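You operate a simulated robot arm through the tools that you are given. There is no shell and no other tool. Be economical: measure what you need, move in short steps, check, and stop when the job is done.

The job below is to be done with a simulated robot arm. You get a single attempt, and the scene is never put back.

JOB
Wash the greasy brass ring in the tank and stand it in the sink.
Fine: lift the wash lid, hold the part under the suds till no grease shows, stand it in the rinse sink to drain, then shut the lid. Drop nothing, spill no more than a spoonful, keep fingers from under the lid, leave the other parts on the ledge.
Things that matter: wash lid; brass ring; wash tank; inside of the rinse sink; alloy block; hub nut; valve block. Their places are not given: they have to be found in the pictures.

It is judged by the outcome, as a careful person would: the job done as asked, and still so three seconds after it is handed in. It fails if anything else is knocked over, pushed out of place, dropped, spilled or broken. Lids that push on must go on centred and level and be pressed home; caps that screw on are set level and turned clockwise until they are tight.

ROBOT AND FRAMES
A 6-joint arm with a two-finger parallel gripper, fixed in place. Base frame: the origin is at the foot of the arm, x ahead of it, y to its left, z up. Lengths are in mm, angles in degrees, forces in N, time in s.
With the tool pointing down near the work surface it reaches from about 240 to 640 mm from the base axis. Its first joint turns from -66.0 to 66.0 degrees. Payload 2.7 kg.
The tool frame sits at the grasp point between the pads (the TCP): z along the fingers, y along the line on which they close. The tips reach 23 mm beyond it. Largest opening 94 mm; finger width 38, thickness 10; the body of the gripper, 54 by 96 mm, starts 39 mm behind the TCP.
Orientation is that of the tool frame in the base frame, as a unit quaternion [w, x, y, z]. With the fingers straight down and closing along the base's y, the tool's x points along the base's -x, its y along +y and its z along -z.

CONTROLS
- The arm moves only by the tool drive_tool. Its argument "commands" is a list of rows, each a list of 3 entries, a list of its own where there are three numbers: the gripper command, from -1 (shut) to 1 (fully open), values between in proportion, then the shift along the base's x, y, z in units of 25 mm (1.0 is 25 mm), then the turn, a rotation vector about the base's x, y, z in units of 4 degrees (1.0 is 4 degrees). In form: [[jaw, [tx, ty, tz], [rx, ry, rz]], ...]. A call has 1 to 8 rows; each row shifts and turns the commanded pose from where the row before left it. A call with a number of a shift or a turn outside -1 to 1 is refused whole. A row lasts 0.2 s, in which the tool goes at most 50 mm and 8.6 degrees; a call with a longer step from one row to the next is refused whole, and so is a gripper value outside its range. A pose out of reach is approached as far as the arm can. The call stops where the force on the tool passes 90 N (or 10 N more than at its start, if that is more) or the arm is blocked; 0.2 s more then pass. Each finger travels about 45 mm/s and halts on what it meets, pressing with about 32 N; the grip force reading is that of the motor and also rises with nothing between the fingers. The clock runs only during rows and for 0.2 s after the last one: add rows that do not move to give the fingers time. The reply holds the time, the measured pose of the TCP, the force on the tool along the base axes, the opening and the grip force, in the units named above and with some noise.
- Cameras (640 x 400 px; columns grow to the right, rows downward): "scene" is fixed at [72.3, -431.4, 1432.3]; the picture's right is [0.72, -0.69, 0.00], its down [-0.32, -0.33, -0.89] and it looks along [0.61, 0.64, -0.46] (base axes); focal length 214 px, centre (320, 200). "wrist" rides on the gripper at [87, 16, -74] in the tool frame; the picture's right is [-0.18, 0.98, 0.00], its down [-0.58, -0.11, -0.81] and it looks along [-0.79, -0.15, 0.59] (tool axes); focal length 243 px, centre (320, 200).
- camera(camera): a new picture of that camera. No time passes.
- point_at(camera, pixels): there is no depth. For up to 12 entries [column, row, z] of the newest picture of that camera ("zoom" is the newest enlarged one), the place [x, y] in the base frame at which the ray of that pixel passes the height z, good to about 2 mm, but the place of the scene camera against the robot may be out by one fixed shift of up to 25 mm in any direction. No time passes.
- enlarge(camera, box): a new picture of the part [left, top, right, bottom] of that camera's present view, enlarged. No time passes.
- finish_job(): hands the job in; it is judged then, once.

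Keep the steps short. Do not move on a guess: measure, check each grasp and each placing, and mend mistakes. In all there are 80 turns and 54 pictures (those below and enlarged ones count). Leave the gripper open and the arm clear of the work at the hand-in unless told otherwise, and finish with a single line.

The tools are called as a command line: name --argument value ..., lists and objects as JSON in quotes. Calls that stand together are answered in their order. drive_tool: Moves the arm, as the interface text tells. Its arguments: {"type":"object","properties":{"commands":{"type":"array","items":{"type":"array"}}},"required":["commands"]} The other tools are called the same way: camera (camera) takes a picture; point_at (camera, pixels) gives the place at which the rays of pixels pass given heights; enlarge (camera, box) takes an enlarged picture of a part of a camera's view; finish_job () hands the job in.

At the start:

```text
time: 0.0
eef_pos: [287.7, -54.4, 1333.9]
tcp_rot: [-0.001, 0.001, 1.0, 0.0]
wrist_force: [-0.5, 0.4, -0.3]
opening: 94.0
grasp_force: 0.1
```

scene: 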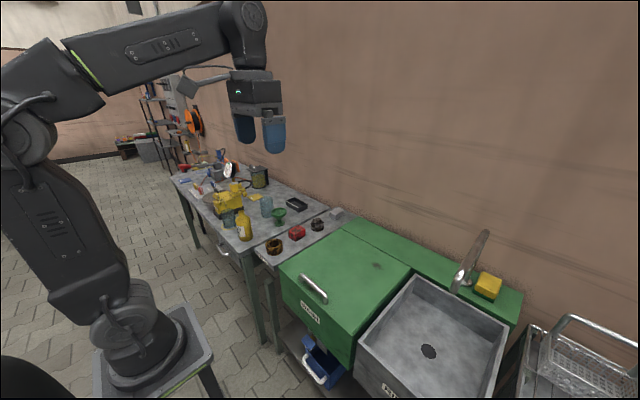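
wrist: 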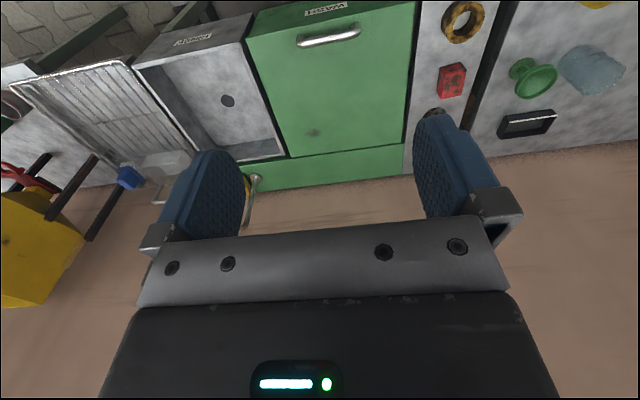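

I see the green-lidded tank with a handle near (313,288), the ring near (274,246), and the sink at (430,340). I'll enlarge both views for measuring.

enlarge --camera "scene" --box '[240, 190, 540, 400]'

enlarge --camera "wrist" --box '[120, 0, 520, 200]'

```text
1.90 times, centred on (390, 295) of scene
```

zoom: 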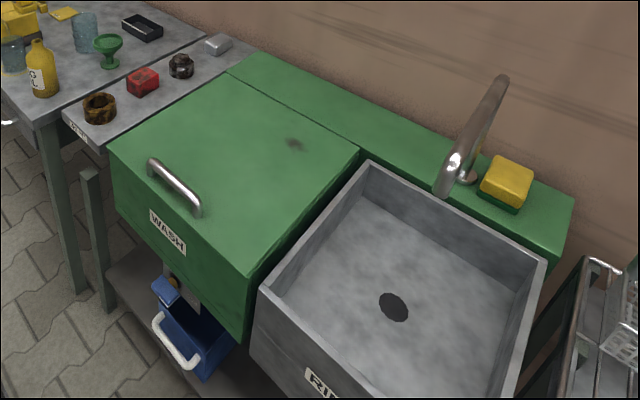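

```text
1.60 times, centred on (320, 100) of wrist
```

zoom: 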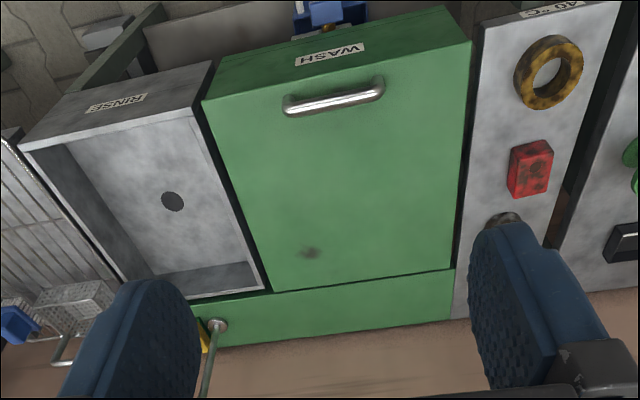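

The lid hinges at the back (far x) and its handle is at the front. I'll take wrist-ray positions at several heights for the handle ends, ring, lid corners and sink corners.

point_at --camera "zoom" --pixels '[[290, 108, 900], [380, 90, 900], [548, 72, 800], [548, 72, 850], [204, 100, 850], [204, 100, 900], [470, 42, 850], [470, 42, 900], [450, 270, 900], [272, 292, 900], [20, 148, 850], [212, 64, 850]]'

point_at --camera "scene" --pixels '[[304, 275, 900], [326, 300, 900], [274, 245, 800], [274, 245, 850], [356, 333, 850], [356, 333, 900], [292, 267, 850], [292, 267, 900], [343, 230, 900], [409, 270, 900], [412, 400, 850], [361, 340, 850]]'

```text
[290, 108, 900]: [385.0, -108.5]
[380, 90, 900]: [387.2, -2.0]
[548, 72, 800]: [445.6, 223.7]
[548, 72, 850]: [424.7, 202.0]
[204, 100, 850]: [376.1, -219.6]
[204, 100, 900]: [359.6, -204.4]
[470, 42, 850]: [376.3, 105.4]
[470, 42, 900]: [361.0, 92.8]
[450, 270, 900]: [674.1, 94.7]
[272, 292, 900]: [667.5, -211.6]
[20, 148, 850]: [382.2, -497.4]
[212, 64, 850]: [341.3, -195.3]
```

```text
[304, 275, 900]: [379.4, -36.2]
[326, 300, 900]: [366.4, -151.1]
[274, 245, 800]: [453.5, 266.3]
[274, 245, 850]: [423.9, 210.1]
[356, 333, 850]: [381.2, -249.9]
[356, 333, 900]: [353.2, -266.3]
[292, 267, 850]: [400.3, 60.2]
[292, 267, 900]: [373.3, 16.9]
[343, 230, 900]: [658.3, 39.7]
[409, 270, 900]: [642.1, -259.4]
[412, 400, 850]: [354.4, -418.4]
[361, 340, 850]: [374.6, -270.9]
```

I need a second wrist view to triangulate. I'm moving down 200 mm in free air and 100 mm to the left (+y).

drive_tool --commands '[[1, [0, 0.5, -1], [0, 0, 0]], [1, [0, 0.5, -1], [0, 0, 0]], [1, [0, 0.5, -1], [0, 0, 0]], [1, [0, 0.5, -1], [0, 0, 0]], [1, [0, 0.5, -1], [0, 0, 0]], [1, [0, 0.5, -1], [0, 0, 0]], [1, [0, 0.5, -1], [0, 0, 0]], [1, [0, 0.5, -1], [0, 0, 0]]]'

camera --camera "wrist"

```text
time: 1.8
eef_pos: [287.7, 46.3, 1134.1]
tcp_rot: [0.001, 0.001, 1.0, 0.0]
wrist_force: [-0.7, -0.3, -0.2]
opening: 94.2
grasp_force: 0.0
```

```text
49 pictures are left
```

wrist: 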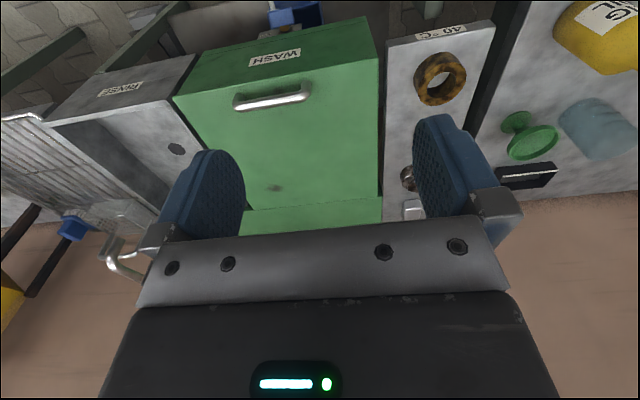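

Second view. I'll take rays for the handle ends (238,106), (306,96), lid front corners (176,97), (372,50), ring (440,78) and the sink rim corner.

point_at --camera "wrist" --pixels '[[238, 106, 850], [238, 106, 900], [306, 96, 850], [306, 96, 900], [176, 97, 850], [176, 97, 900], [377, 61, 850], [377, 61, 900], [440, 78, 800], [440, 78, 850], [45, 122, 850], [45, 122, 900]]'

enlarge --camera "wrist" --box '[160, 0, 520, 225]'

```text
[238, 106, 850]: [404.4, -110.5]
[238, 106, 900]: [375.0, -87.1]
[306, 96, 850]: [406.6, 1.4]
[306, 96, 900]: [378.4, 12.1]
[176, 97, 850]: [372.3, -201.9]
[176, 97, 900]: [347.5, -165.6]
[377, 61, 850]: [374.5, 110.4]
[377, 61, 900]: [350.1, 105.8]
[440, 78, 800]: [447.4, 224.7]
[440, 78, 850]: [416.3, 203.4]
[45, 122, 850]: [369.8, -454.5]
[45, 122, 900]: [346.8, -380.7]
```

```text
1.78 times, centred on (340, 112) of wrist
```

zoom: 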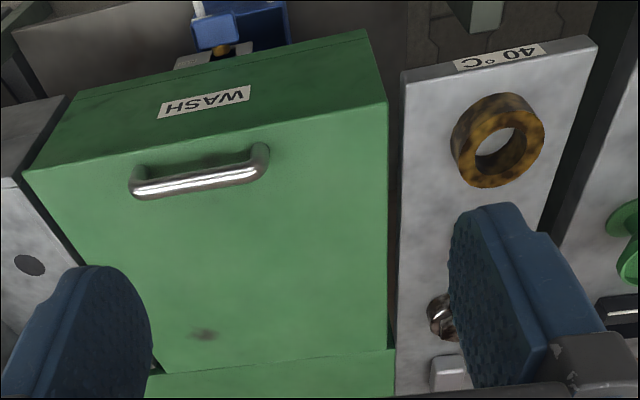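

Triangulating gives a handle bar of about x≈404, y −111..1, z≈850, and a lid top of about z≈822. Now I'll measure the ring's size, the ledge edges and the lid's back edge from this zoom.

point_at --camera "zoom" --pixels '[[457, 152, 820], [544, 140, 820], [505, 106, 820], [495, 187, 820], [475, 160, 820], [526, 138, 820], [490, 94, 800], [452, 130, 800], [402, 78, 800], [597, 45, 800], [443, 318, 815], [465, 262, 815]]'

```text
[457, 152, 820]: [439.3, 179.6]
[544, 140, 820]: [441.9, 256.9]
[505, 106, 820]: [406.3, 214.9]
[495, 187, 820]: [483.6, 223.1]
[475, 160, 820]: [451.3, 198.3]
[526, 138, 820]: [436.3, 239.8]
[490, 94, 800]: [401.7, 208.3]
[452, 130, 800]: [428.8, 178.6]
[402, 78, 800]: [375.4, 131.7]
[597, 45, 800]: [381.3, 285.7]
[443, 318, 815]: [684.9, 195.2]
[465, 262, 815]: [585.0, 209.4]
```

The ring is about 77 mm across, centred near (442,218), with a ~42 mm hole, so I can grip it from outside along y. First the lid: I'll turn the tool −90° about z and approach a point above the handle at about (404,−55,930).

drive_tool --commands '[[1, [0.194, -0.169, -0.34], [0, 0, -0.9375]], [1, [0.194, -0.169, -0.34], [0, 0, -0.9375]], [1, [0.194, -0.169, -0.34], [0, 0, -0.9375]], [1, [0.194, -0.169, -0.34], [0, 0, -0.9375]], [1, [0.194, -0.169, -0.34], [0, 0, -0.9375]], [1, [0.194, -0.169, -0.34], [0, 0, -0.9375]], [1, [0.194, -0.169, -0.34], [0, 0, -0.9375]], [1, [0.194, -0.169, -0.34], [0, 0, -0.9375]]]'

drive_tool --commands '[[1, [0.194, -0.169, -0.34], [0, 0, -0.9375]], [1, [0.194, -0.169, -0.34], [0, 0, -0.9375]], [1, [0.194, -0.169, -0.34], [0, 0, -0.9375]], [1, [0.194, -0.169, -0.34], [0, 0, -0.9375]], [1, [0.194, -0.169, -0.34], [0, 0, -0.9375]], [1, [0.194, -0.169, -0.34], [0, 0, -0.9375]], [1, [0.194, -0.169, -0.34], [0, 0, -0.9375]], [1, [0.194, -0.169, -0.34], [0, 0, -0.9375]]]'

drive_tool --commands '[[1, [0.194, -0.169, -0.34], [0, 0, -0.9375]], [1, [0.194, -0.169, -0.34], [0, 0, -0.9375]], [1, [0.194, -0.169, -0.34], [0, 0, -0.9375]], [1, [0.194, -0.169, -0.34], [0, 0, -0.9375]], [1, [0.194, -0.169, -0.34], [0, 0, -0.9375]], [1, [0.194, -0.169, -0.34], [0, 0, -0.9375]], [1, [0.194, -0.169, -0.34], [0, 0, -0.9375]], [1, [0.194, -0.169, -0.34], [0, 0, -0.9375]]]'

camera --camera "wrist"

camera --camera "scene"

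```text
time: 3.6
eef_pos: [327.3, 11.9, 1064.9]
tcp_rot: [0.0, 0.259, 0.966, -0.001]
wrist_force: [-0.2, -0.5, 0.6]
opening: 93.8
grasp_force: 0.1
```

```text
time: 5.4
eef_pos: [367.7, -20.5, 998.2]
tcp_rot: [0.0, 0.501, 0.866, 0.0]
wrist_force: [0.1, 0.4, 0.6]
opening: 94.0
grasp_force: 0.0
```

```text
time: 7.2
eef_pos: [406.6, -55.5, 929.0]
tcp_rot: [0.0, 0.708, 0.706, 0.0]
wrist_force: [0.5, 0.3, -0.4]
opening: 93.7
grasp_force: 0.1
```

```text
47 pictures are left
```

wrist: 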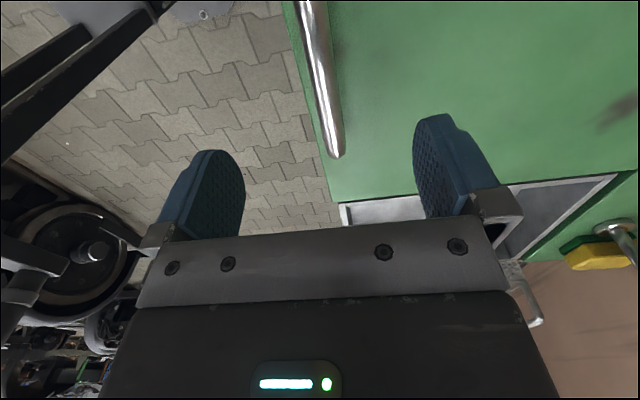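

```text
46 pictures are left
```

scene: 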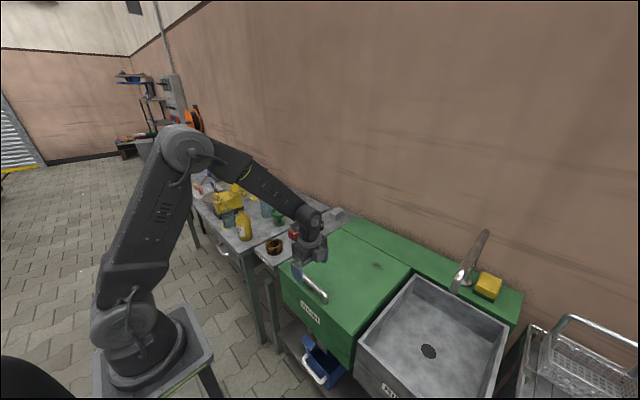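

The bar shows in the wrist view from (310,5) to (337,150). I'll locate it and the lid's front corner.

point_at --camera "wrist" --pixels '[[315, 40, 850], [326, 100, 850], [336, 150, 850], [326, 100, 845], [312, 100, 820], [330, 203, 820], [337, 100, 850], [300, 60, 820], [340, 155, 822], [616, 175, 800], [340, 205, 800]]'

```text
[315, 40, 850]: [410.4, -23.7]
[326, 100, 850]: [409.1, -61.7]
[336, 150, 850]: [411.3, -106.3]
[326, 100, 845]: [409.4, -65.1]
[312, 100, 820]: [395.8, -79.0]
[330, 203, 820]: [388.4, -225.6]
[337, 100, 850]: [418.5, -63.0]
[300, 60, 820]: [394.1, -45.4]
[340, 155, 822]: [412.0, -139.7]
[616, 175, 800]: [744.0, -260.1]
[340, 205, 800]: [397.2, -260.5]
```

The bar is centred at about x=410. I'll set the jaws half open and go down to z≈853, which keeps the tips above the lid top at about 822.

drive_tool --commands '[[0, [0.07, 0, -0.5], [0, 0, 0]], [0, [0.07, 0, -0.5], [0, 0, 0]], [0, [0, 0, -0.5], [0, 0, 0]], [0, [0, 0, -0.5], [0, 0, 0]], [0, [0, 0, -0.4], [0, 0, 0]], [0, [0, 0, -0.4], [0, 0, 0]], [0, [0, 0, -0.24], [0, 0, 0]]]'

enlarge --camera "scene" --box '[250, 200, 400, 320]'

camera --camera "wrist"

```text
time: 8.8
eef_pos: [409.5, -55.6, 853.0]
tcp_rot: [-0.001, 0.707, 0.707, 0.0]
wrist_force: [0.3, -0.7, 0.1]
opening: 46.8
grasp_force: 0.0
```

```text
3.33 times, centred on (325, 260) of scene
```

zoom: 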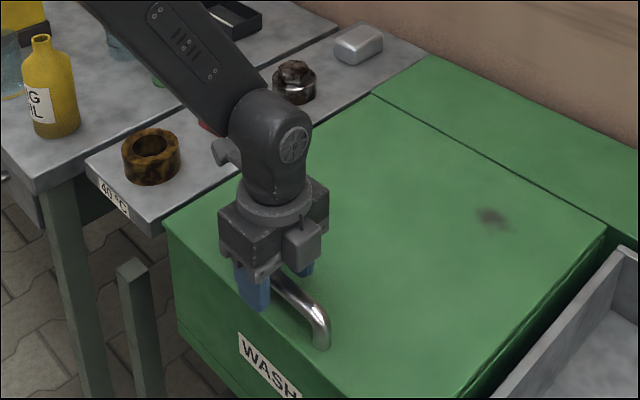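

```text
44 pictures are left
```

wrist: 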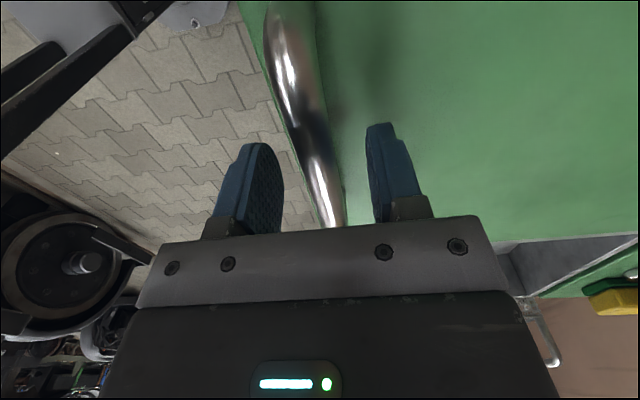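

The bar is between the fingers. I'll lower 3 mm and close.

drive_tool --commands '[[0, [0, 0, -0.12], [0, 0, 0]], [-1, [0, 0, 0], [0, 0, 0]], [-1, [0, 0, 0], [0, 0, 0]], [-1, [0, 0, 0], [0, 0, 0]], [-1, [0, 0, 0], [0, 0, 0]], [-1, [0, 0, 0], [0, 0, 0]]]'

camera --camera "wrist"

```text
time: 10.2
eef_pos: [408.3, -55.8, 850.7]
tcp_rot: [0.0, 0.708, 0.706, 0.0]
wrist_force: [-3.8, 1.1, 1.7]
opening: 17.5
grasp_force: 45.1
```

```text
43 pictures are left
```

wrist: 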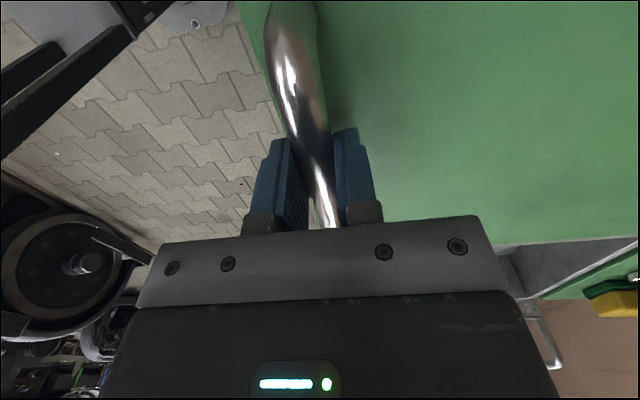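

The bar is gripped (opening 17.5). As the lid swings, its surface would meet the front fingertip unless the bar sits nearer the tips. So I'll regrip 6 mm higher before lifting.

drive_tool --commands '[[-0.4, [0, 0, 0], [0, 0, 0]], [-0.4, [0, 0, 0.24], [0, 0, 0]], [-1, [0, 0, 0], [0, 0, 0]], [-1, [0, 0, 0], [0, 0, 0]], [-1, [0, 0, 0], [0, 0, 0]], [-1, [0, 0, 0], [0, 0, 0]]]'

```text
time: 11.6
eef_pos: [408.4, -55.5, 857.7]
tcp_rot: [0.0, 0.708, 0.707, 0.001]
wrist_force: [-2.1, -0.4, -1.7]
opening: 17.5
grasp_force: 45.2
```

Still a full-diameter grip. I'll lift gently along the arc (hinge at about x=743, z=815) by about 5° to test it.

drive_tool --commands '[[-1, [0.02, 0, 0.29], [0, 0, 0]], [-1, [0.03, 0, 0.29], [0, 0, 0]], [-1, [0.05, 0, 0.29], [0, 0, 0]], [-1, [0.07, 0, 0.29], [0, 0, 0]]]'

enlarge --camera "scene" --box '[240, 180, 440, 360]'

```text
time: 12.6
eef_pos: [413.7, -55.4, 885.9]
tcp_rot: [0.0, 0.708, 0.707, 0.0]
wrist_force: [1.1, -4.6, -5.5]
opening: 17.5
grasp_force: 45.5
```

```text
2.22 times, centred on (340, 270) of scene
```

zoom: 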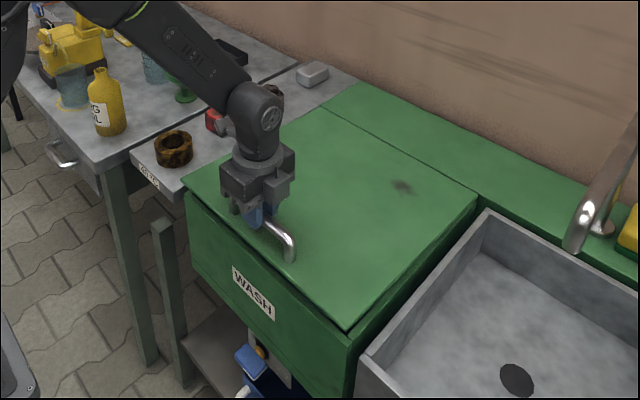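

The lid is rising with only ~5 N load. Continuing the arc to about 25°.

drive_tool --commands '[[-1, [0.126, 0, 0.574], [0, 0, 0]], [-1, [0.151, 0, 0.568], [0, 0, 0]], [-1, [0.176, 0, 0.561], [0, 0, 0]], [-1, [0.2, 0, 0.552], [0, 0, 0]], [-1, [0.224, 0, 0.543], [0, 0, 0]], [-1, [0.247, 0, 0.533], [0, 0, 0]], [-1, [0.27, 0, 0.521], [0, 0, 0]], [-1, [0.293, 0, 0.509], [0, 0, 0]]]'

enlarge --camera "scene" --box '[240, 160, 460, 360]'

```text
time: 14.4
eef_pos: [455.1, -56.1, 994.4]
tcp_rot: [-0.001, 0.708, 0.706, 0.0]
wrist_force: [-14.2, -5.1, 3.8]
opening: 17.6
grasp_force: 44.8
```

```text
2.00 times, centred on (350, 260) of scene
```

zoom: 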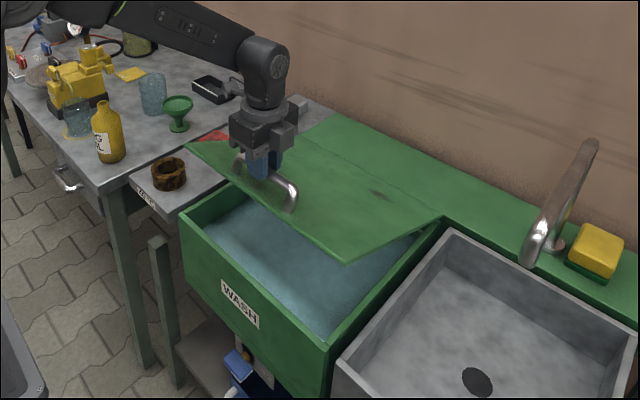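

The suds are visible. The −14 N in x means my arc is slightly too tight, so the hinge is farther back, at about 757. I'll correct x by 3 mm and carry on.

drive_tool --commands '[[-1, [0.26, 0, 0.67], [0, 0, 0]], [-1, [0.411, 0, 0.609], [0, 0, 0]], [-1, [0.442, 0, 0.587], [0, 0, 0]], [-1, [0.472, 0, 0.563], [0, 0, 0]]]'

```text
time: 15.4
eef_pos: [497.3, -54.9, 1053.1]
tcp_rot: [0.001, 0.708, 0.707, 0.001]
wrist_force: [22.7, -6.5, -28.0]
opening: 17.4
grasp_force: 44.6
```

The force is now a pull toward the hinge, and the arm is displaced by about (2.6, −3.2) mm. Refitting the circle through the measured points gives a centre at x≈747, z≈822 and R≈340. Continuing on that arc for four rows.

drive_tool --commands '[[-1, [0.624, 0, 0.408], [0, 0, 0]], [-1, [0.524, 0, 0.48], [0, 0, 0]], [-1, [0.552, 0, 0.456], [0, 0, 0]], [-1, [0.572, 0, 0.424], [0, 0, 0]]]'

enlarge --camera "scene" --box '[240, 120, 480, 340]'

```text
time: 16.4
eef_pos: [552.7, -55.8, 1102.8]
tcp_rot: [0.002, 0.707, 0.707, 0.001]
wrist_force: [-12.8, -2.6, 14.6]
opening: 17.7
grasp_force: 45.1
```

```text
1.82 times, centred on (360, 230) of scene
```

zoom: 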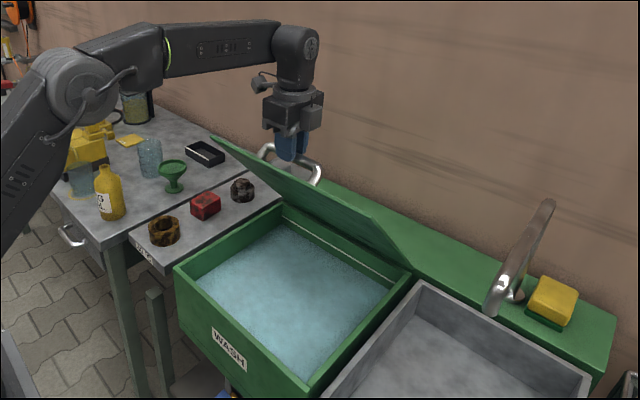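

The lid is about 49° open and forces are modest. Continuing with a slight outward correction.

drive_tool --commands '[[-1, [0.56, 0, 0.45], [0, 0, 0]], [-1, [0.612, 0, 0.36], [0, 0, 0]], [-1, [0.632, 0, 0.332], [0, 0, 0]], [-1, [0.648, 0, 0.292], [0, 0, 0]]]'

enlarge --camera "scene" --box '[240, 120, 480, 340]'

```text
time: 17.4
eef_pos: [591.7, -55.6, 1125.0]
tcp_rot: [0.002, 0.708, 0.706, -0.001]
wrist_force: [-6.0, -3.1, 6.1]
opening: 17.6
grasp_force: 45.0
out of reach, approached as far as the arm can: row 3, 4
```

```text
1.82 times, centred on (360, 230) of scene
```

zoom: 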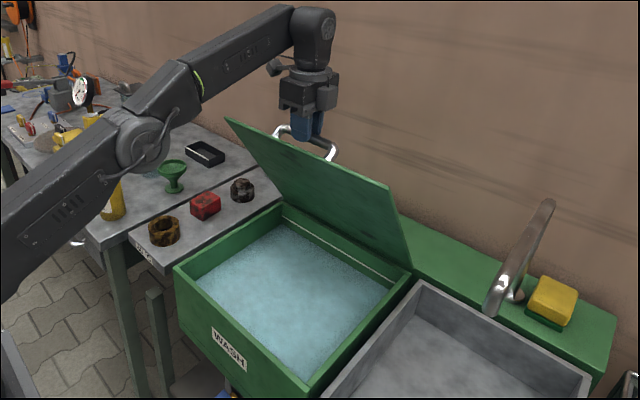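

The arm is at its reach limit with the tool vertical (lid ~57°). Now a safe test of whether the lid stays up by itself: I'll loosen the jaws only ~8 mm, so the bar stays captive against the robot-side finger, and read the force.

drive_tool --commands '[[-0.45, [0, 0, 0], [0, 0, 0]], [-0.45, [0, 0, 0], [0, 0, 0]], [-0.45, [0, 0, 0], [0, 0, 0]], [-0.45, [0, 0, 0], [0, 0, 0]]]'

camera --camera "wrist"

```text
time: 18.4
eef_pos: [591.3, -54.8, 1125.3]
tcp_rot: [-0.001, 0.707, 0.707, 0.001]
wrist_force: [0.4, -1.1, 0.1]
opening: 25.9
grasp_force: 0.1
```

```text
38 pictures are left
```

wrist: 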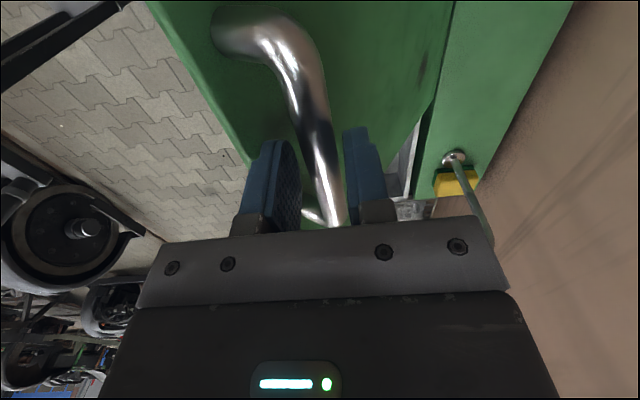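

The force dropped to ~0 with the jaws loose, so the lid seems to hold by hinge friction. To confirm, I'll widen the jaws to about 45 mm. The robot-side finger still blocks any fall, and I'll look for the bar drifting toward it.

drive_tool --commands '[[-0.05, [0, 0, 0], [0, 0, 0]], [-0.05, [0, 0, 0], [0, 0, 0]], [-0.05, [0, 0, 0], [0, 0, 0]], [-0.05, [0, 0, 0], [0, 0, 0]], [-0.05, [0, 0, 0], [0, 0, 0]], [-0.05, [0, 0, 0], [0, 0, 0]], [-0.05, [0, 0, 0], [0, 0, 0]], [-0.05, [0, 0, 0], [0, 0, 0]]]'

camera --camera "wrist"

```text
time: 20.2
eef_pos: [591.5, -55.2, 1125.9]
tcp_rot: [0.0, 0.707, 0.707, 0.0]
wrist_force: [0.0, 0.5, 0.5]
opening: 44.8
grasp_force: 0.1
```

```text
37 pictures are left
```

wrist: 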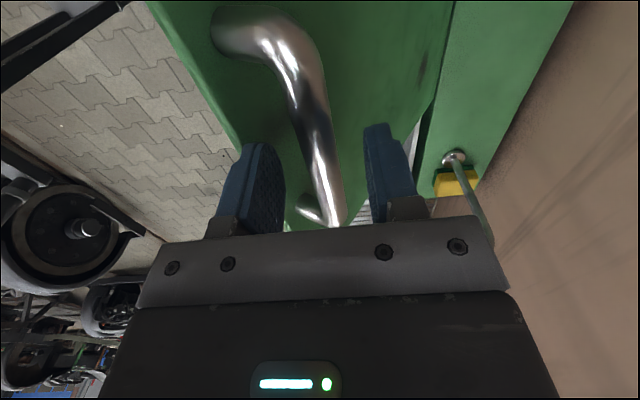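

The bar hasn't moved, so the lid holds itself. To withdraw I'll narrow the jaws to ~30 mm, tilt the tool forward 12° for reach, then back off along the tool axis past the bar.

drive_tool --commands '[[-0.36, [0, 0, 0], [0, 0, 0]], [-0.36, [0, 0, 0], [0, -1, 0]], [-0.36, [0, 0, 0], [0, -1, 0]], [-0.36, [0, 0, 0], [0, -1, 0]], [-0.36, [-0.05, 0, 0.24], [0, 0, 0]], [-0.36, [-0.05, 0, 0.24], [0, 0, 0]]]'

camera --camera "wrist"

```text
time: 21.6
eef_pos: [589.2, -53.7, 1137.6]
tcp_rot: [0.075, 0.704, 0.702, 0.074]
wrist_force: [0.1, 0.5, -0.3]
opening: 30.1
grasp_force: 0.1
```

```text
36 pictures are left
```

wrist: 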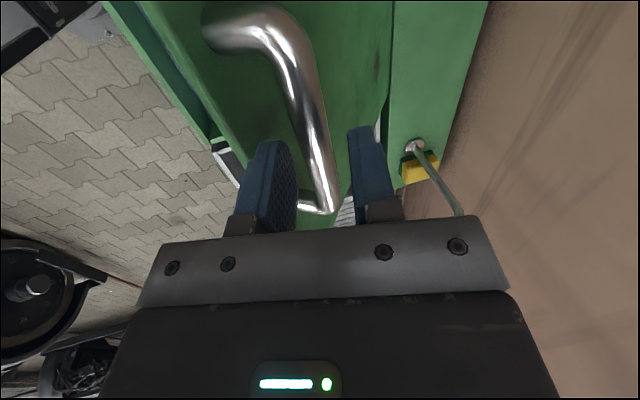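

Clear, with no force. Continuing out along the tool axis ~55 mm.

drive_tool --commands '[[-0.36, [-0.1, 0, 0.48], [0, 0, 0]], [-0.36, [-0.1, 0, 0.48], [0, 0, 0]], [-0.36, [-0.1, 0, 0.48], [0, 0, 0]], [-0.36, [-0.1, 0, 0.48], [0, 0, 0]], [-0.36, [-0.1, 0, 0.48], [0, 0, 0]]]'

enlarge --camera "scene" --box '[240, 80, 480, 320]'

```text
time: 22.8
eef_pos: [576.7, -55.1, 1197.9]
tcp_rot: [0.074, 0.704, 0.703, 0.074]
wrist_force: [0.1, 0.8, -0.1]
opening: 30.2
grasp_force: 0.3
```

```text
1.67 times, centred on (360, 200) of scene
```

zoom: 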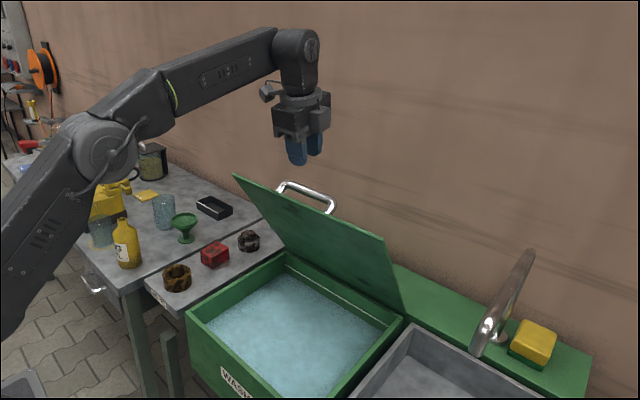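

Clear of the handle, and the lid is still up. Now back toward the robot, untilt, turn +90° about z and go above the ring at about (442,218,958).

drive_tool --commands '[[-0.36, [-1, 0, 0], [0, 1, 0]], [-0.36, [-1, 0, 0], [0, 1, 0]], [-0.36, [-1, 0, 0], [0, 1, 0]], [-0.36, [-1, 0, 0], [0, 0, 1]], [0, [-1, 0, 0], [0, 0, 1]], [0, [-1, 0, 0], [0, 0, 1]], [0, [0, 1, 0], [0, 0, 1]], [0, [0, 1, 0], [0, 0, 1]]]'

drive_tool --commands '[[1, [0, 1, -0.6], [0, 0, 1]], [1, [0, 1, -0.6], [0, 0, 1]], [1, [0, 1, -0.6], [0, 0, 1]], [1, [0, 1, -0.6], [0, 0, 1]], [1, [0, 1, -0.6], [0, 0, 1]], [1, [0, 1, -0.6], [0, 0, 1]], [1, [0, 1, -0.6], [0, 0, 1]], [1, [0, 1, -0.6], [0, 0, 1]]]'

drive_tool --commands '[[1, [0.077, 0.115, -0.6], [0, 0, 1]], [1, [0.077, 0.115, -0.6], [0, 0, 1]], [1, [0.077, 0.115, -0.6], [0, 0, 1]], [1, [0.077, 0.115, -0.6], [0, 0, 1]], [1, [0.077, 0.115, -0.6], [0, 0, 1]], [1, [0.077, 0.115, -0.6], [0, 0, 1]], [1, [0.077, 0.115, -0.6], [0, 0, 1]], [1, [0.077, 0.115, -0.6], [0, 0, 1]]]'

drive_tool --commands '[[1, [0, 0, 0], [0, 0, 0.75]], [1, [0, 0, 0], [0, 0, 0.75]], [1, [0, 0, 0], [0, 0, 0]]]'

camera --camera "wrist"

enlarge --camera "scene" --box '[200, 130, 440, 330]'

```text
time: 24.6
eef_pos: [425.9, -4.1, 1197.4]
tcp_rot: [0.0, 0.574, 0.819, 0.0]
wrist_force: [0.3, 0.6, 0.3]
opening: 47.1
grasp_force: 0.0
```

```text
time: 26.4
eef_pos: [426.3, 194.7, 1078.4]
tcp_rot: [0.001, 0.326, 0.945, 0.0]
wrist_force: [-1.1, -0.1, -0.3]
opening: 94.0
grasp_force: 0.1
```

```text
time: 28.2
eef_pos: [441.6, 217.3, 956.6]
tcp_rot: [0.0, 0.052, 0.999, 0.0]
wrist_force: [-0.1, -0.8, 0.1]
opening: 93.9
grasp_force: 0.1
```

```text
time: 29.0
eef_pos: [442.8, 218.9, 957.8]
tcp_rot: [0.0, 0.0, 1.0, 0.0]
wrist_force: [-0.4, 0.0, -0.3]
opening: 94.2
grasp_force: 0.0
```

```text
34 pictures are left
```

wrist: 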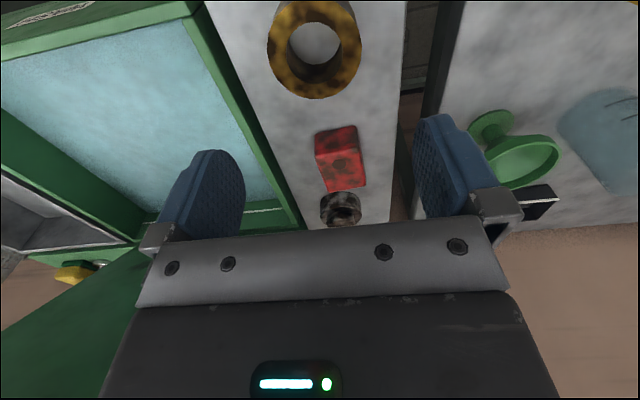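

```text
2.00 times, centred on (320, 230) of scene
```

zoom: 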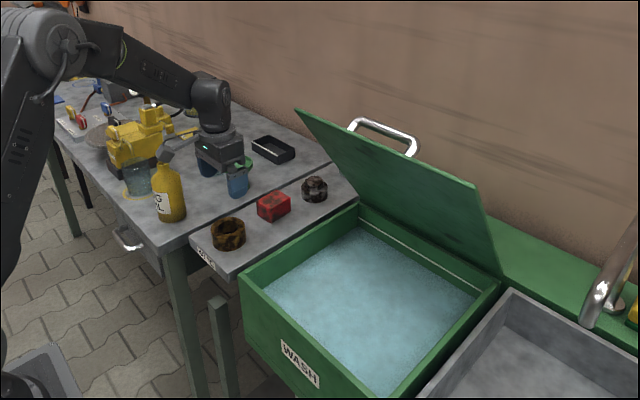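

Ring in view: top face from columns 267 to 361, bottom at row 98, hole centre about (314,42). I'll measure its centre and height.

point_at --camera "wrist" --pixels '[[267, 45, 830], [361, 45, 830], [314, 98, 830], [310, 1, 830], [314, 42, 830], [267, 45, 820], [361, 45, 820], [314, 98, 820], [289, 44, 820], [341, 44, 820], [205, 3, 800], [406, 3, 800]]'

enlarge --camera "wrist" --box '[220, 0, 420, 125]'

```text
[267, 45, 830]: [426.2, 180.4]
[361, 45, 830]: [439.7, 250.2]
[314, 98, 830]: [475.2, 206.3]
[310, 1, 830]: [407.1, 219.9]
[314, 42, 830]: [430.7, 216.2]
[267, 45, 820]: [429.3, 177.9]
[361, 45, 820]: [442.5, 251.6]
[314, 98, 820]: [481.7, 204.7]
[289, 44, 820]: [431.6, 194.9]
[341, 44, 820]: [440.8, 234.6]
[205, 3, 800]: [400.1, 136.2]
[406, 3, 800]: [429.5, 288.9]
```

```text
3.20 times, centred on (320, 62) of wrist
```

zoom: 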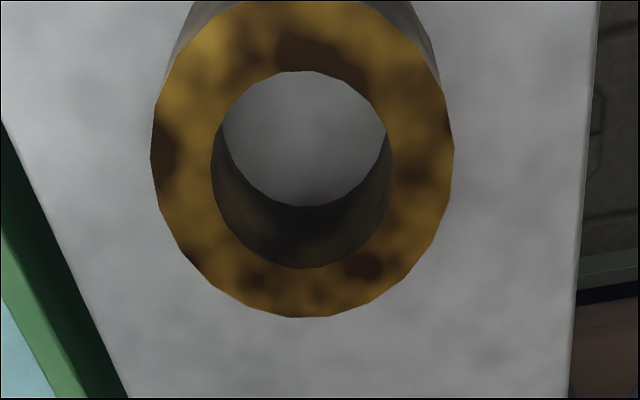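

The top-face centre is at zoom (302,159). I'll get its rays at several heights and compare with the previous view.

point_at --camera "zoom" --pixels '[[302, 159, 820], [302, 159, 830], [302, 159, 840], [151, 165, 835], [454, 150, 835], [302, 318, 835], [302, 0, 835]]'

```text
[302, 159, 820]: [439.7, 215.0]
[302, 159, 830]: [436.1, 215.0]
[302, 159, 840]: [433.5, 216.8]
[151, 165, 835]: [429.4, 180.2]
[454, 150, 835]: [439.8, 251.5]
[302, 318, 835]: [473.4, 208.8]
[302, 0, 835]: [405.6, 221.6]
```

The ring's top is at z≈829, centre about (437,215.5), OD about 71 mm. I'll align and come down to z≈840 first.

drive_tool --commands '[[1, [-0.232, -0.136, -0.7], [0, 0, 0]], [1, [0, 0, -0.7], [0, 0, 0]], [1, [0, 0, -0.7], [0, 0, 0]], [1, [0, 0, -0.7], [0, 0, 0]], [1, [0, 0, -0.7], [0, 0, 0]], [1, [0, 0, -0.7], [0, 0, 0]], [1, [0, 0, -0.5], [0, 0, 0]]]'

camera --camera "wrist"

enlarge --camera "scene" --box '[220, 190, 340, 290]'

```text
time: 30.6
eef_pos: [434.8, 215.7, 840.3]
tcp_rot: [0.0, 0.001, 1.0, 0.001]
wrist_force: [-1.2, 0.1, 0.5]
opening: 94.0
grasp_force: 0.1
```

```text
31 pictures are left
```

wrist: 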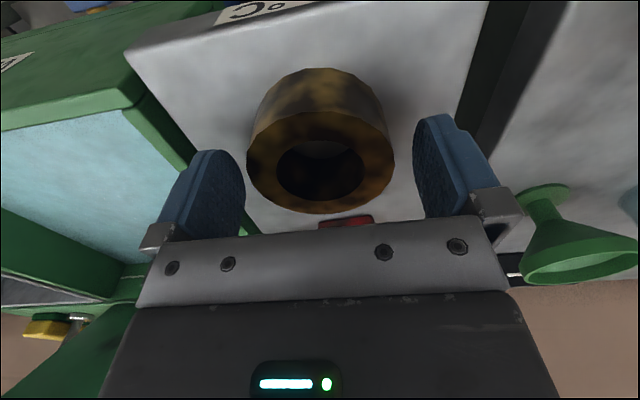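

```text
4.00 times, centred on (280, 240) of scene
```

zoom: 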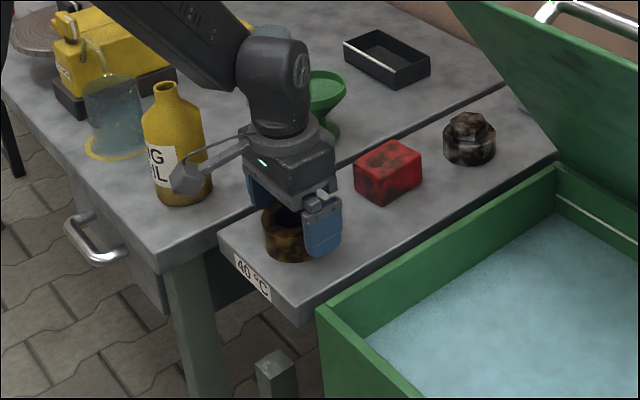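

The fingers straddle the ring. I'll check the centre from this close view at z 829.

point_at --camera "wrist" --pixels '[[320, 163, 829], [247, 160, 829], [394, 158, 829], [318, 213, 829], [322, 112, 829], [320, 68, 797]]'

```text
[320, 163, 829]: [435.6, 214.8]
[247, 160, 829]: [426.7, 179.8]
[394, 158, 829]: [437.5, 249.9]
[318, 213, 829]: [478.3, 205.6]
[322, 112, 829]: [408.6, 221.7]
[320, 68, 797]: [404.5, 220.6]
```

The centre comes out at about (441,215). I'll shift x by +6 mm, descend to z≈826, then close.

drive_tool --commands '[[1, [0.24, 0, 0], [0, 0, 0]], [1, [0, 0, -0.28], [0, 0, 0]], [1, [0, 0, -0.28], [0, 0, 0]], [-1, [0, 0, 0], [0, 0, 0]], [-1, [0, 0, 0], [0, 0, 0]], [-1, [0, 0, 0], [0, 0, 0]], [-1, [0, 0, 0], [0, 0, 0]]]'

camera --camera "wrist"

```text
time: 32.2
eef_pos: [442.7, 214.1, 826.4]
tcp_rot: [0.0, 0.002, 1.0, -0.001]
wrist_force: [-0.8, -0.1, 0.7]
opening: 71.4
grasp_force: 32.0
```

```text
29 pictures are left
```

wrist: 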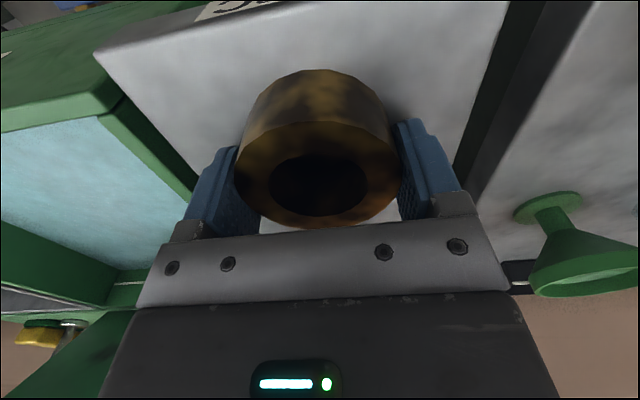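

Gripped at 71.4 mm. I'll lift 15 mm and check the hold, then go up to about z=945.

drive_tool --commands '[[-1, [0, 0, 0.3], [0, 0, 0]], [-1, [0, 0, 0.3], [0, 0, 0]], [-1, [0, 0, 0.6], [0, 0, 0]], [-1, [0, 0, 0.7], [0, 0, 0]], [-1, [0, 0, 0.7], [0, 0, 0]], [-1, [0, 0, 0.7], [0, 0, 0]], [-1, [0, 0, 0.7], [0, 0, 0]], [-1, [0, 0, 0.7], [0, 0, 0]]]'

enlarge --camera "scene" --box '[220, 170, 460, 350]'

```text
time: 34.0
eef_pos: [439.9, 214.0, 942.8]
tcp_rot: [0.0, 0.0, 1.0, -0.001]
wrist_force: [0.3, -0.8, -1.2]
opening: 71.2
grasp_force: 31.8
```

```text
2.22 times, centred on (340, 260) of scene
```

zoom: 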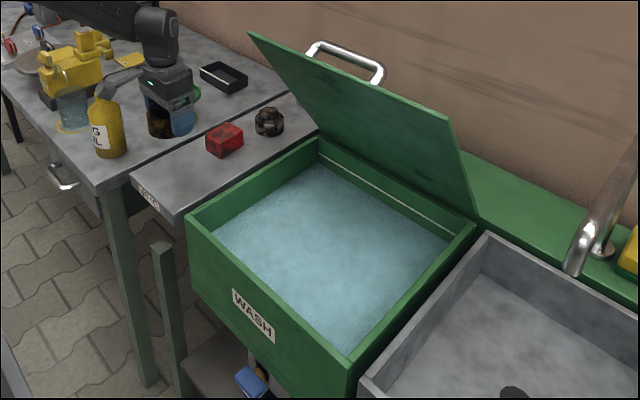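

The ring is lifted, and the ledge parts are untouched. Moving over the tank to about (475,−57).

drive_tool --commands '[[-1, [0.1, -0.6, 0], [0, 0, 0]], [-1, [0.1, -0.7, 0], [0, 0, 0]], [-1, [0.1, -0.7, 0], [0, 0, 0]], [-1, [0.1, -0.7, 0], [0, 0, 0]], [-1, [0.1, -0.7, 0], [0, 0, 0]], [-1, [0.1, -0.7, 0], [0, 0, 0]], [-1, [0.1, -0.7, 0], [0, 0, 0]], [-1, [0.1, -0.7, 0], [0, 0, 0]]]'

drive_tool --commands '[[-1, [0.1, -0.7, 0], [0, 0, 0]], [-1, [0.1, -0.7, 0], [0, 0, 0]], [-1, [0.1, -0.7, 0], [0, 0, 0]], [-1, [0.1, -0.7, 0], [0, 0, 0]], [-1, [0.1, -0.7, 0], [0, 0, 0]], [-1, [0.1, -0.7, 0], [0, 0, 0]], [-1, [0, -0.7, 0], [0, 0, 0]], [-1, [0, -0.4, 0], [0, 0, 0]]]'

camera --camera "wrist"

enlarge --camera "scene" --box '[240, 150, 480, 350]'

```text
time: 35.8
eef_pos: [461.3, 77.2, 943.7]
tcp_rot: [0.0, 0.0, 1.0, 0.0]
wrist_force: [0.1, -0.6, -2.0]
opening: 71.1
grasp_force: 32.0
```

```text
time: 37.6
eef_pos: [476.6, -54.6, 944.3]
tcp_rot: [0.0, 0.0, 1.0, 0.0]
wrist_force: [0.9, 0.9, -1.4]
opening: 71.2
grasp_force: 31.7
```

```text
27 pictures are left
```

wrist: 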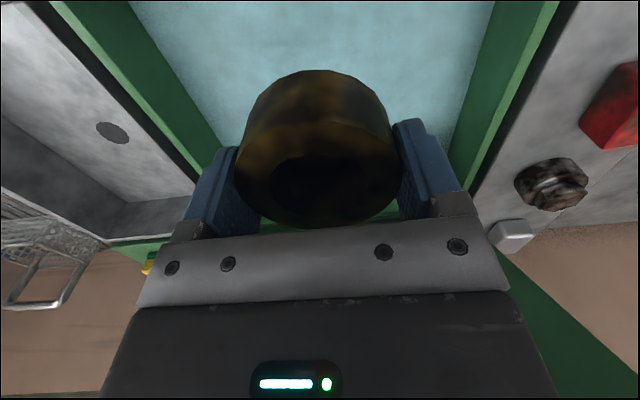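

```text
2.00 times, centred on (360, 250) of scene
```

zoom: 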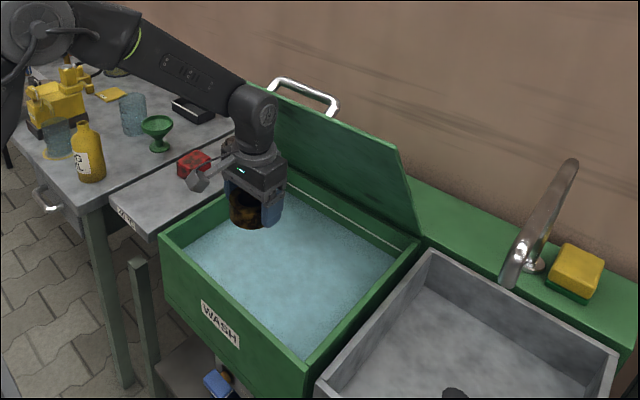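

The tank is centred below. At the dip depth the wrist camera must clear the front rim, so I'll go down to z≈830 here, then shift back to x≈525 while well below the lid edge.

drive_tool --commands '[[-1, [0, 0, -0.8], [0, 0, 0]], [-1, [0, 0, -0.8], [0, 0, 0]], [-1, [0, 0, -0.8], [0, 0, 0]], [-1, [0, 0, -0.8], [0, 0, 0]], [-1, [0, 0, -0.7], [0, 0, 0]], [-1, [0, 0, -0.4], [0, 0, 0]]]'

enlarge --camera "scene" --box '[240, 150, 480, 350]'

```text
time: 39.0
eef_pos: [477.3, -55.8, 835.6]
tcp_rot: [0.0, 0.001, 1.0, 0.0]
wrist_force: [0.0, -0.8, -0.8]
opening: 70.8
grasp_force: 31.8
```

```text
2.00 times, centred on (360, 250) of scene
```

zoom: 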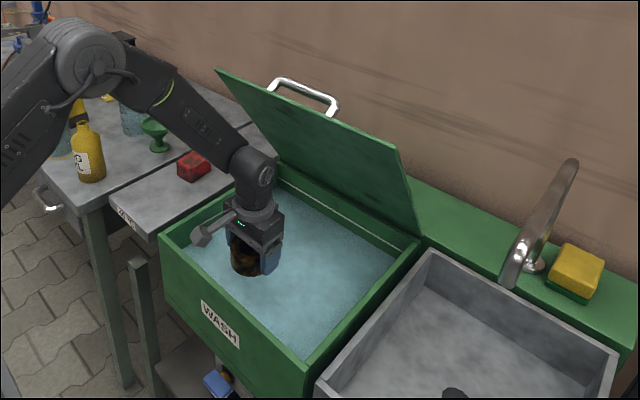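

Plenty of room to the lid. Shifting x by +48 mm.

drive_tool --commands '[[-1, [0.48, 0, 0], [0, 0, 0]], [-1, [0.48, 0, 0], [0, 0, 0]], [-1, [0.48, 0, 0], [0, 0, 0]], [-1, [0.48, 0, 0], [0, 0, 0]], [-1, [0, 0, -0.3], [0, 0, 0]], [-1, [0, 0, -0.3], [0, 0, 0]], [-1, [0, 0, -0.3], [0, 0, 0]], [-1, [0, 0, -0.3], [0, 0, 0]]]'

enlarge --camera "scene" --box '[280, 180, 440, 320]'

camera --camera "wrist"

```text
time: 40.8
eef_pos: [524.7, -55.2, 806.0]
tcp_rot: [0.001, 0.001, 1.0, 0.001]
wrist_force: [0.5, 0.1, -2.4]
opening: 71.1
grasp_force: 32.2
```

```text
2.86 times, centred on (360, 250) of scene
```

zoom: 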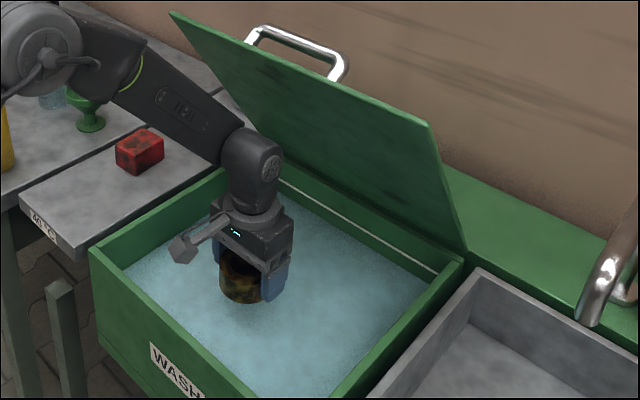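

```text
23 pictures are left
```

wrist: 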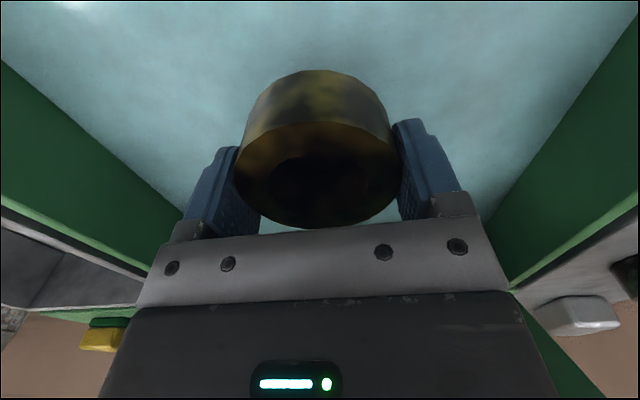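

Nearly at the suds. Lowering slowly another 40 mm.

drive_tool --commands '[[-1, [0, 0, -0.2], [0, 0, 0]], [-1, [0, 0, -0.2], [0, 0, 0]], [-1, [0, 0, -0.2], [0, 0, 0]], [-1, [0, 0, -0.2], [0, 0, 0]], [-1, [0, 0, -0.2], [0, 0, 0]], [-1, [0, 0, -0.2], [0, 0, 0]], [-1, [0, 0, -0.2], [0, 0, 0]], [-1, [0, 0, -0.2], [0, 0, 0]]]'

enlarge --camera "scene" --box '[280, 180, 440, 320]'

camera --camera "wrist"

```text
time: 42.6
eef_pos: [524.4, -55.2, 766.2]
tcp_rot: [0.001, 0.001, 1.0, 0.0]
wrist_force: [0.2, -0.1, -2.1]
opening: 71.2
grasp_force: 31.9
```

```text
2.86 times, centred on (360, 250) of scene
```

zoom: 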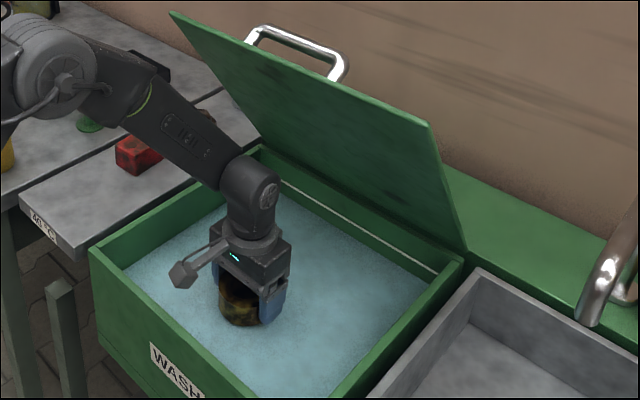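

```text
21 pictures are left
```

wrist: 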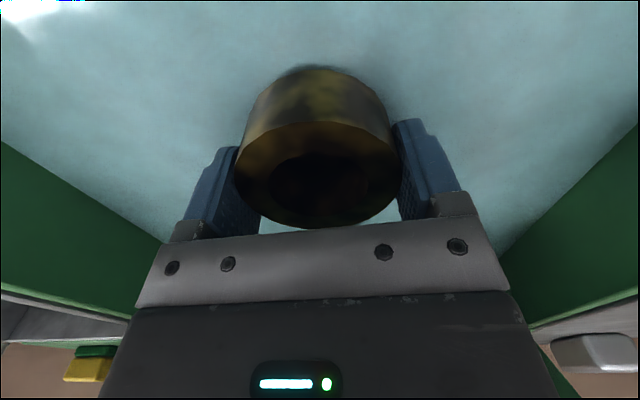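

The ring bottom just meets the suds (surface at about z≈738). Lowering another 50 mm slowly.

drive_tool --commands '[[-1, [0, 0, -0.25], [0, 0, 0]], [-1, [0, 0, -0.25], [0, 0, 0]], [-1, [0, 0, -0.25], [0, 0, 0]], [-1, [0, 0, -0.25], [0, 0, 0]], [-1, [0, 0, -0.25], [0, 0, 0]], [-1, [0, 0, -0.25], [0, 0, 0]], [-1, [0, 0, -0.25], [0, 0, 0]], [-1, [0, 0, -0.25], [0, 0, 0]]]'

enlarge --camera "scene" --box '[280, 180, 440, 320]'

camera --camera "wrist"

```text
time: 44.4
eef_pos: [525.2, -54.9, 716.2]
tcp_rot: [0.0, 0.0, 1.0, 0.0]
wrist_force: [0.6, 0.1, -1.5]
opening: 71.2
grasp_force: 32.2
```

```text
2.86 times, centred on (360, 250) of scene
```

zoom: 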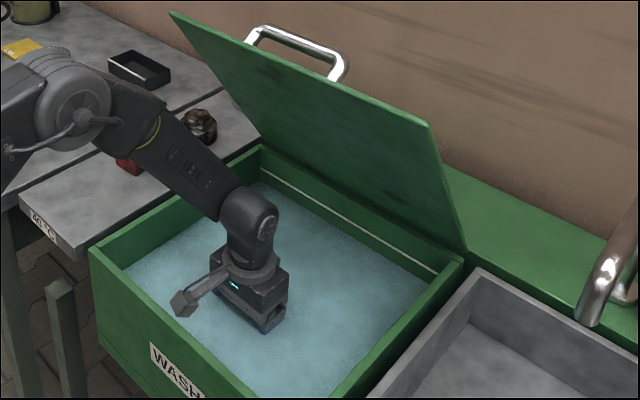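

```text
19 pictures are left
```

wrist: 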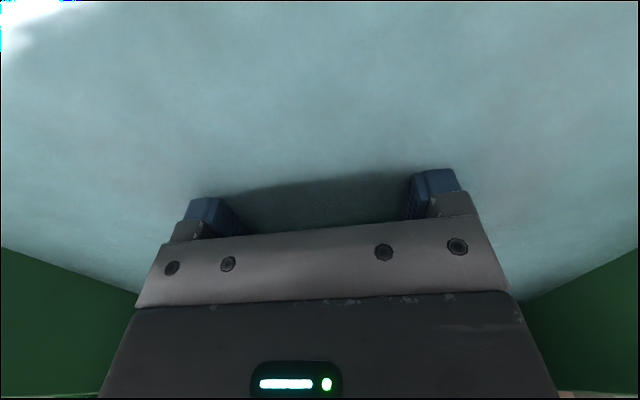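

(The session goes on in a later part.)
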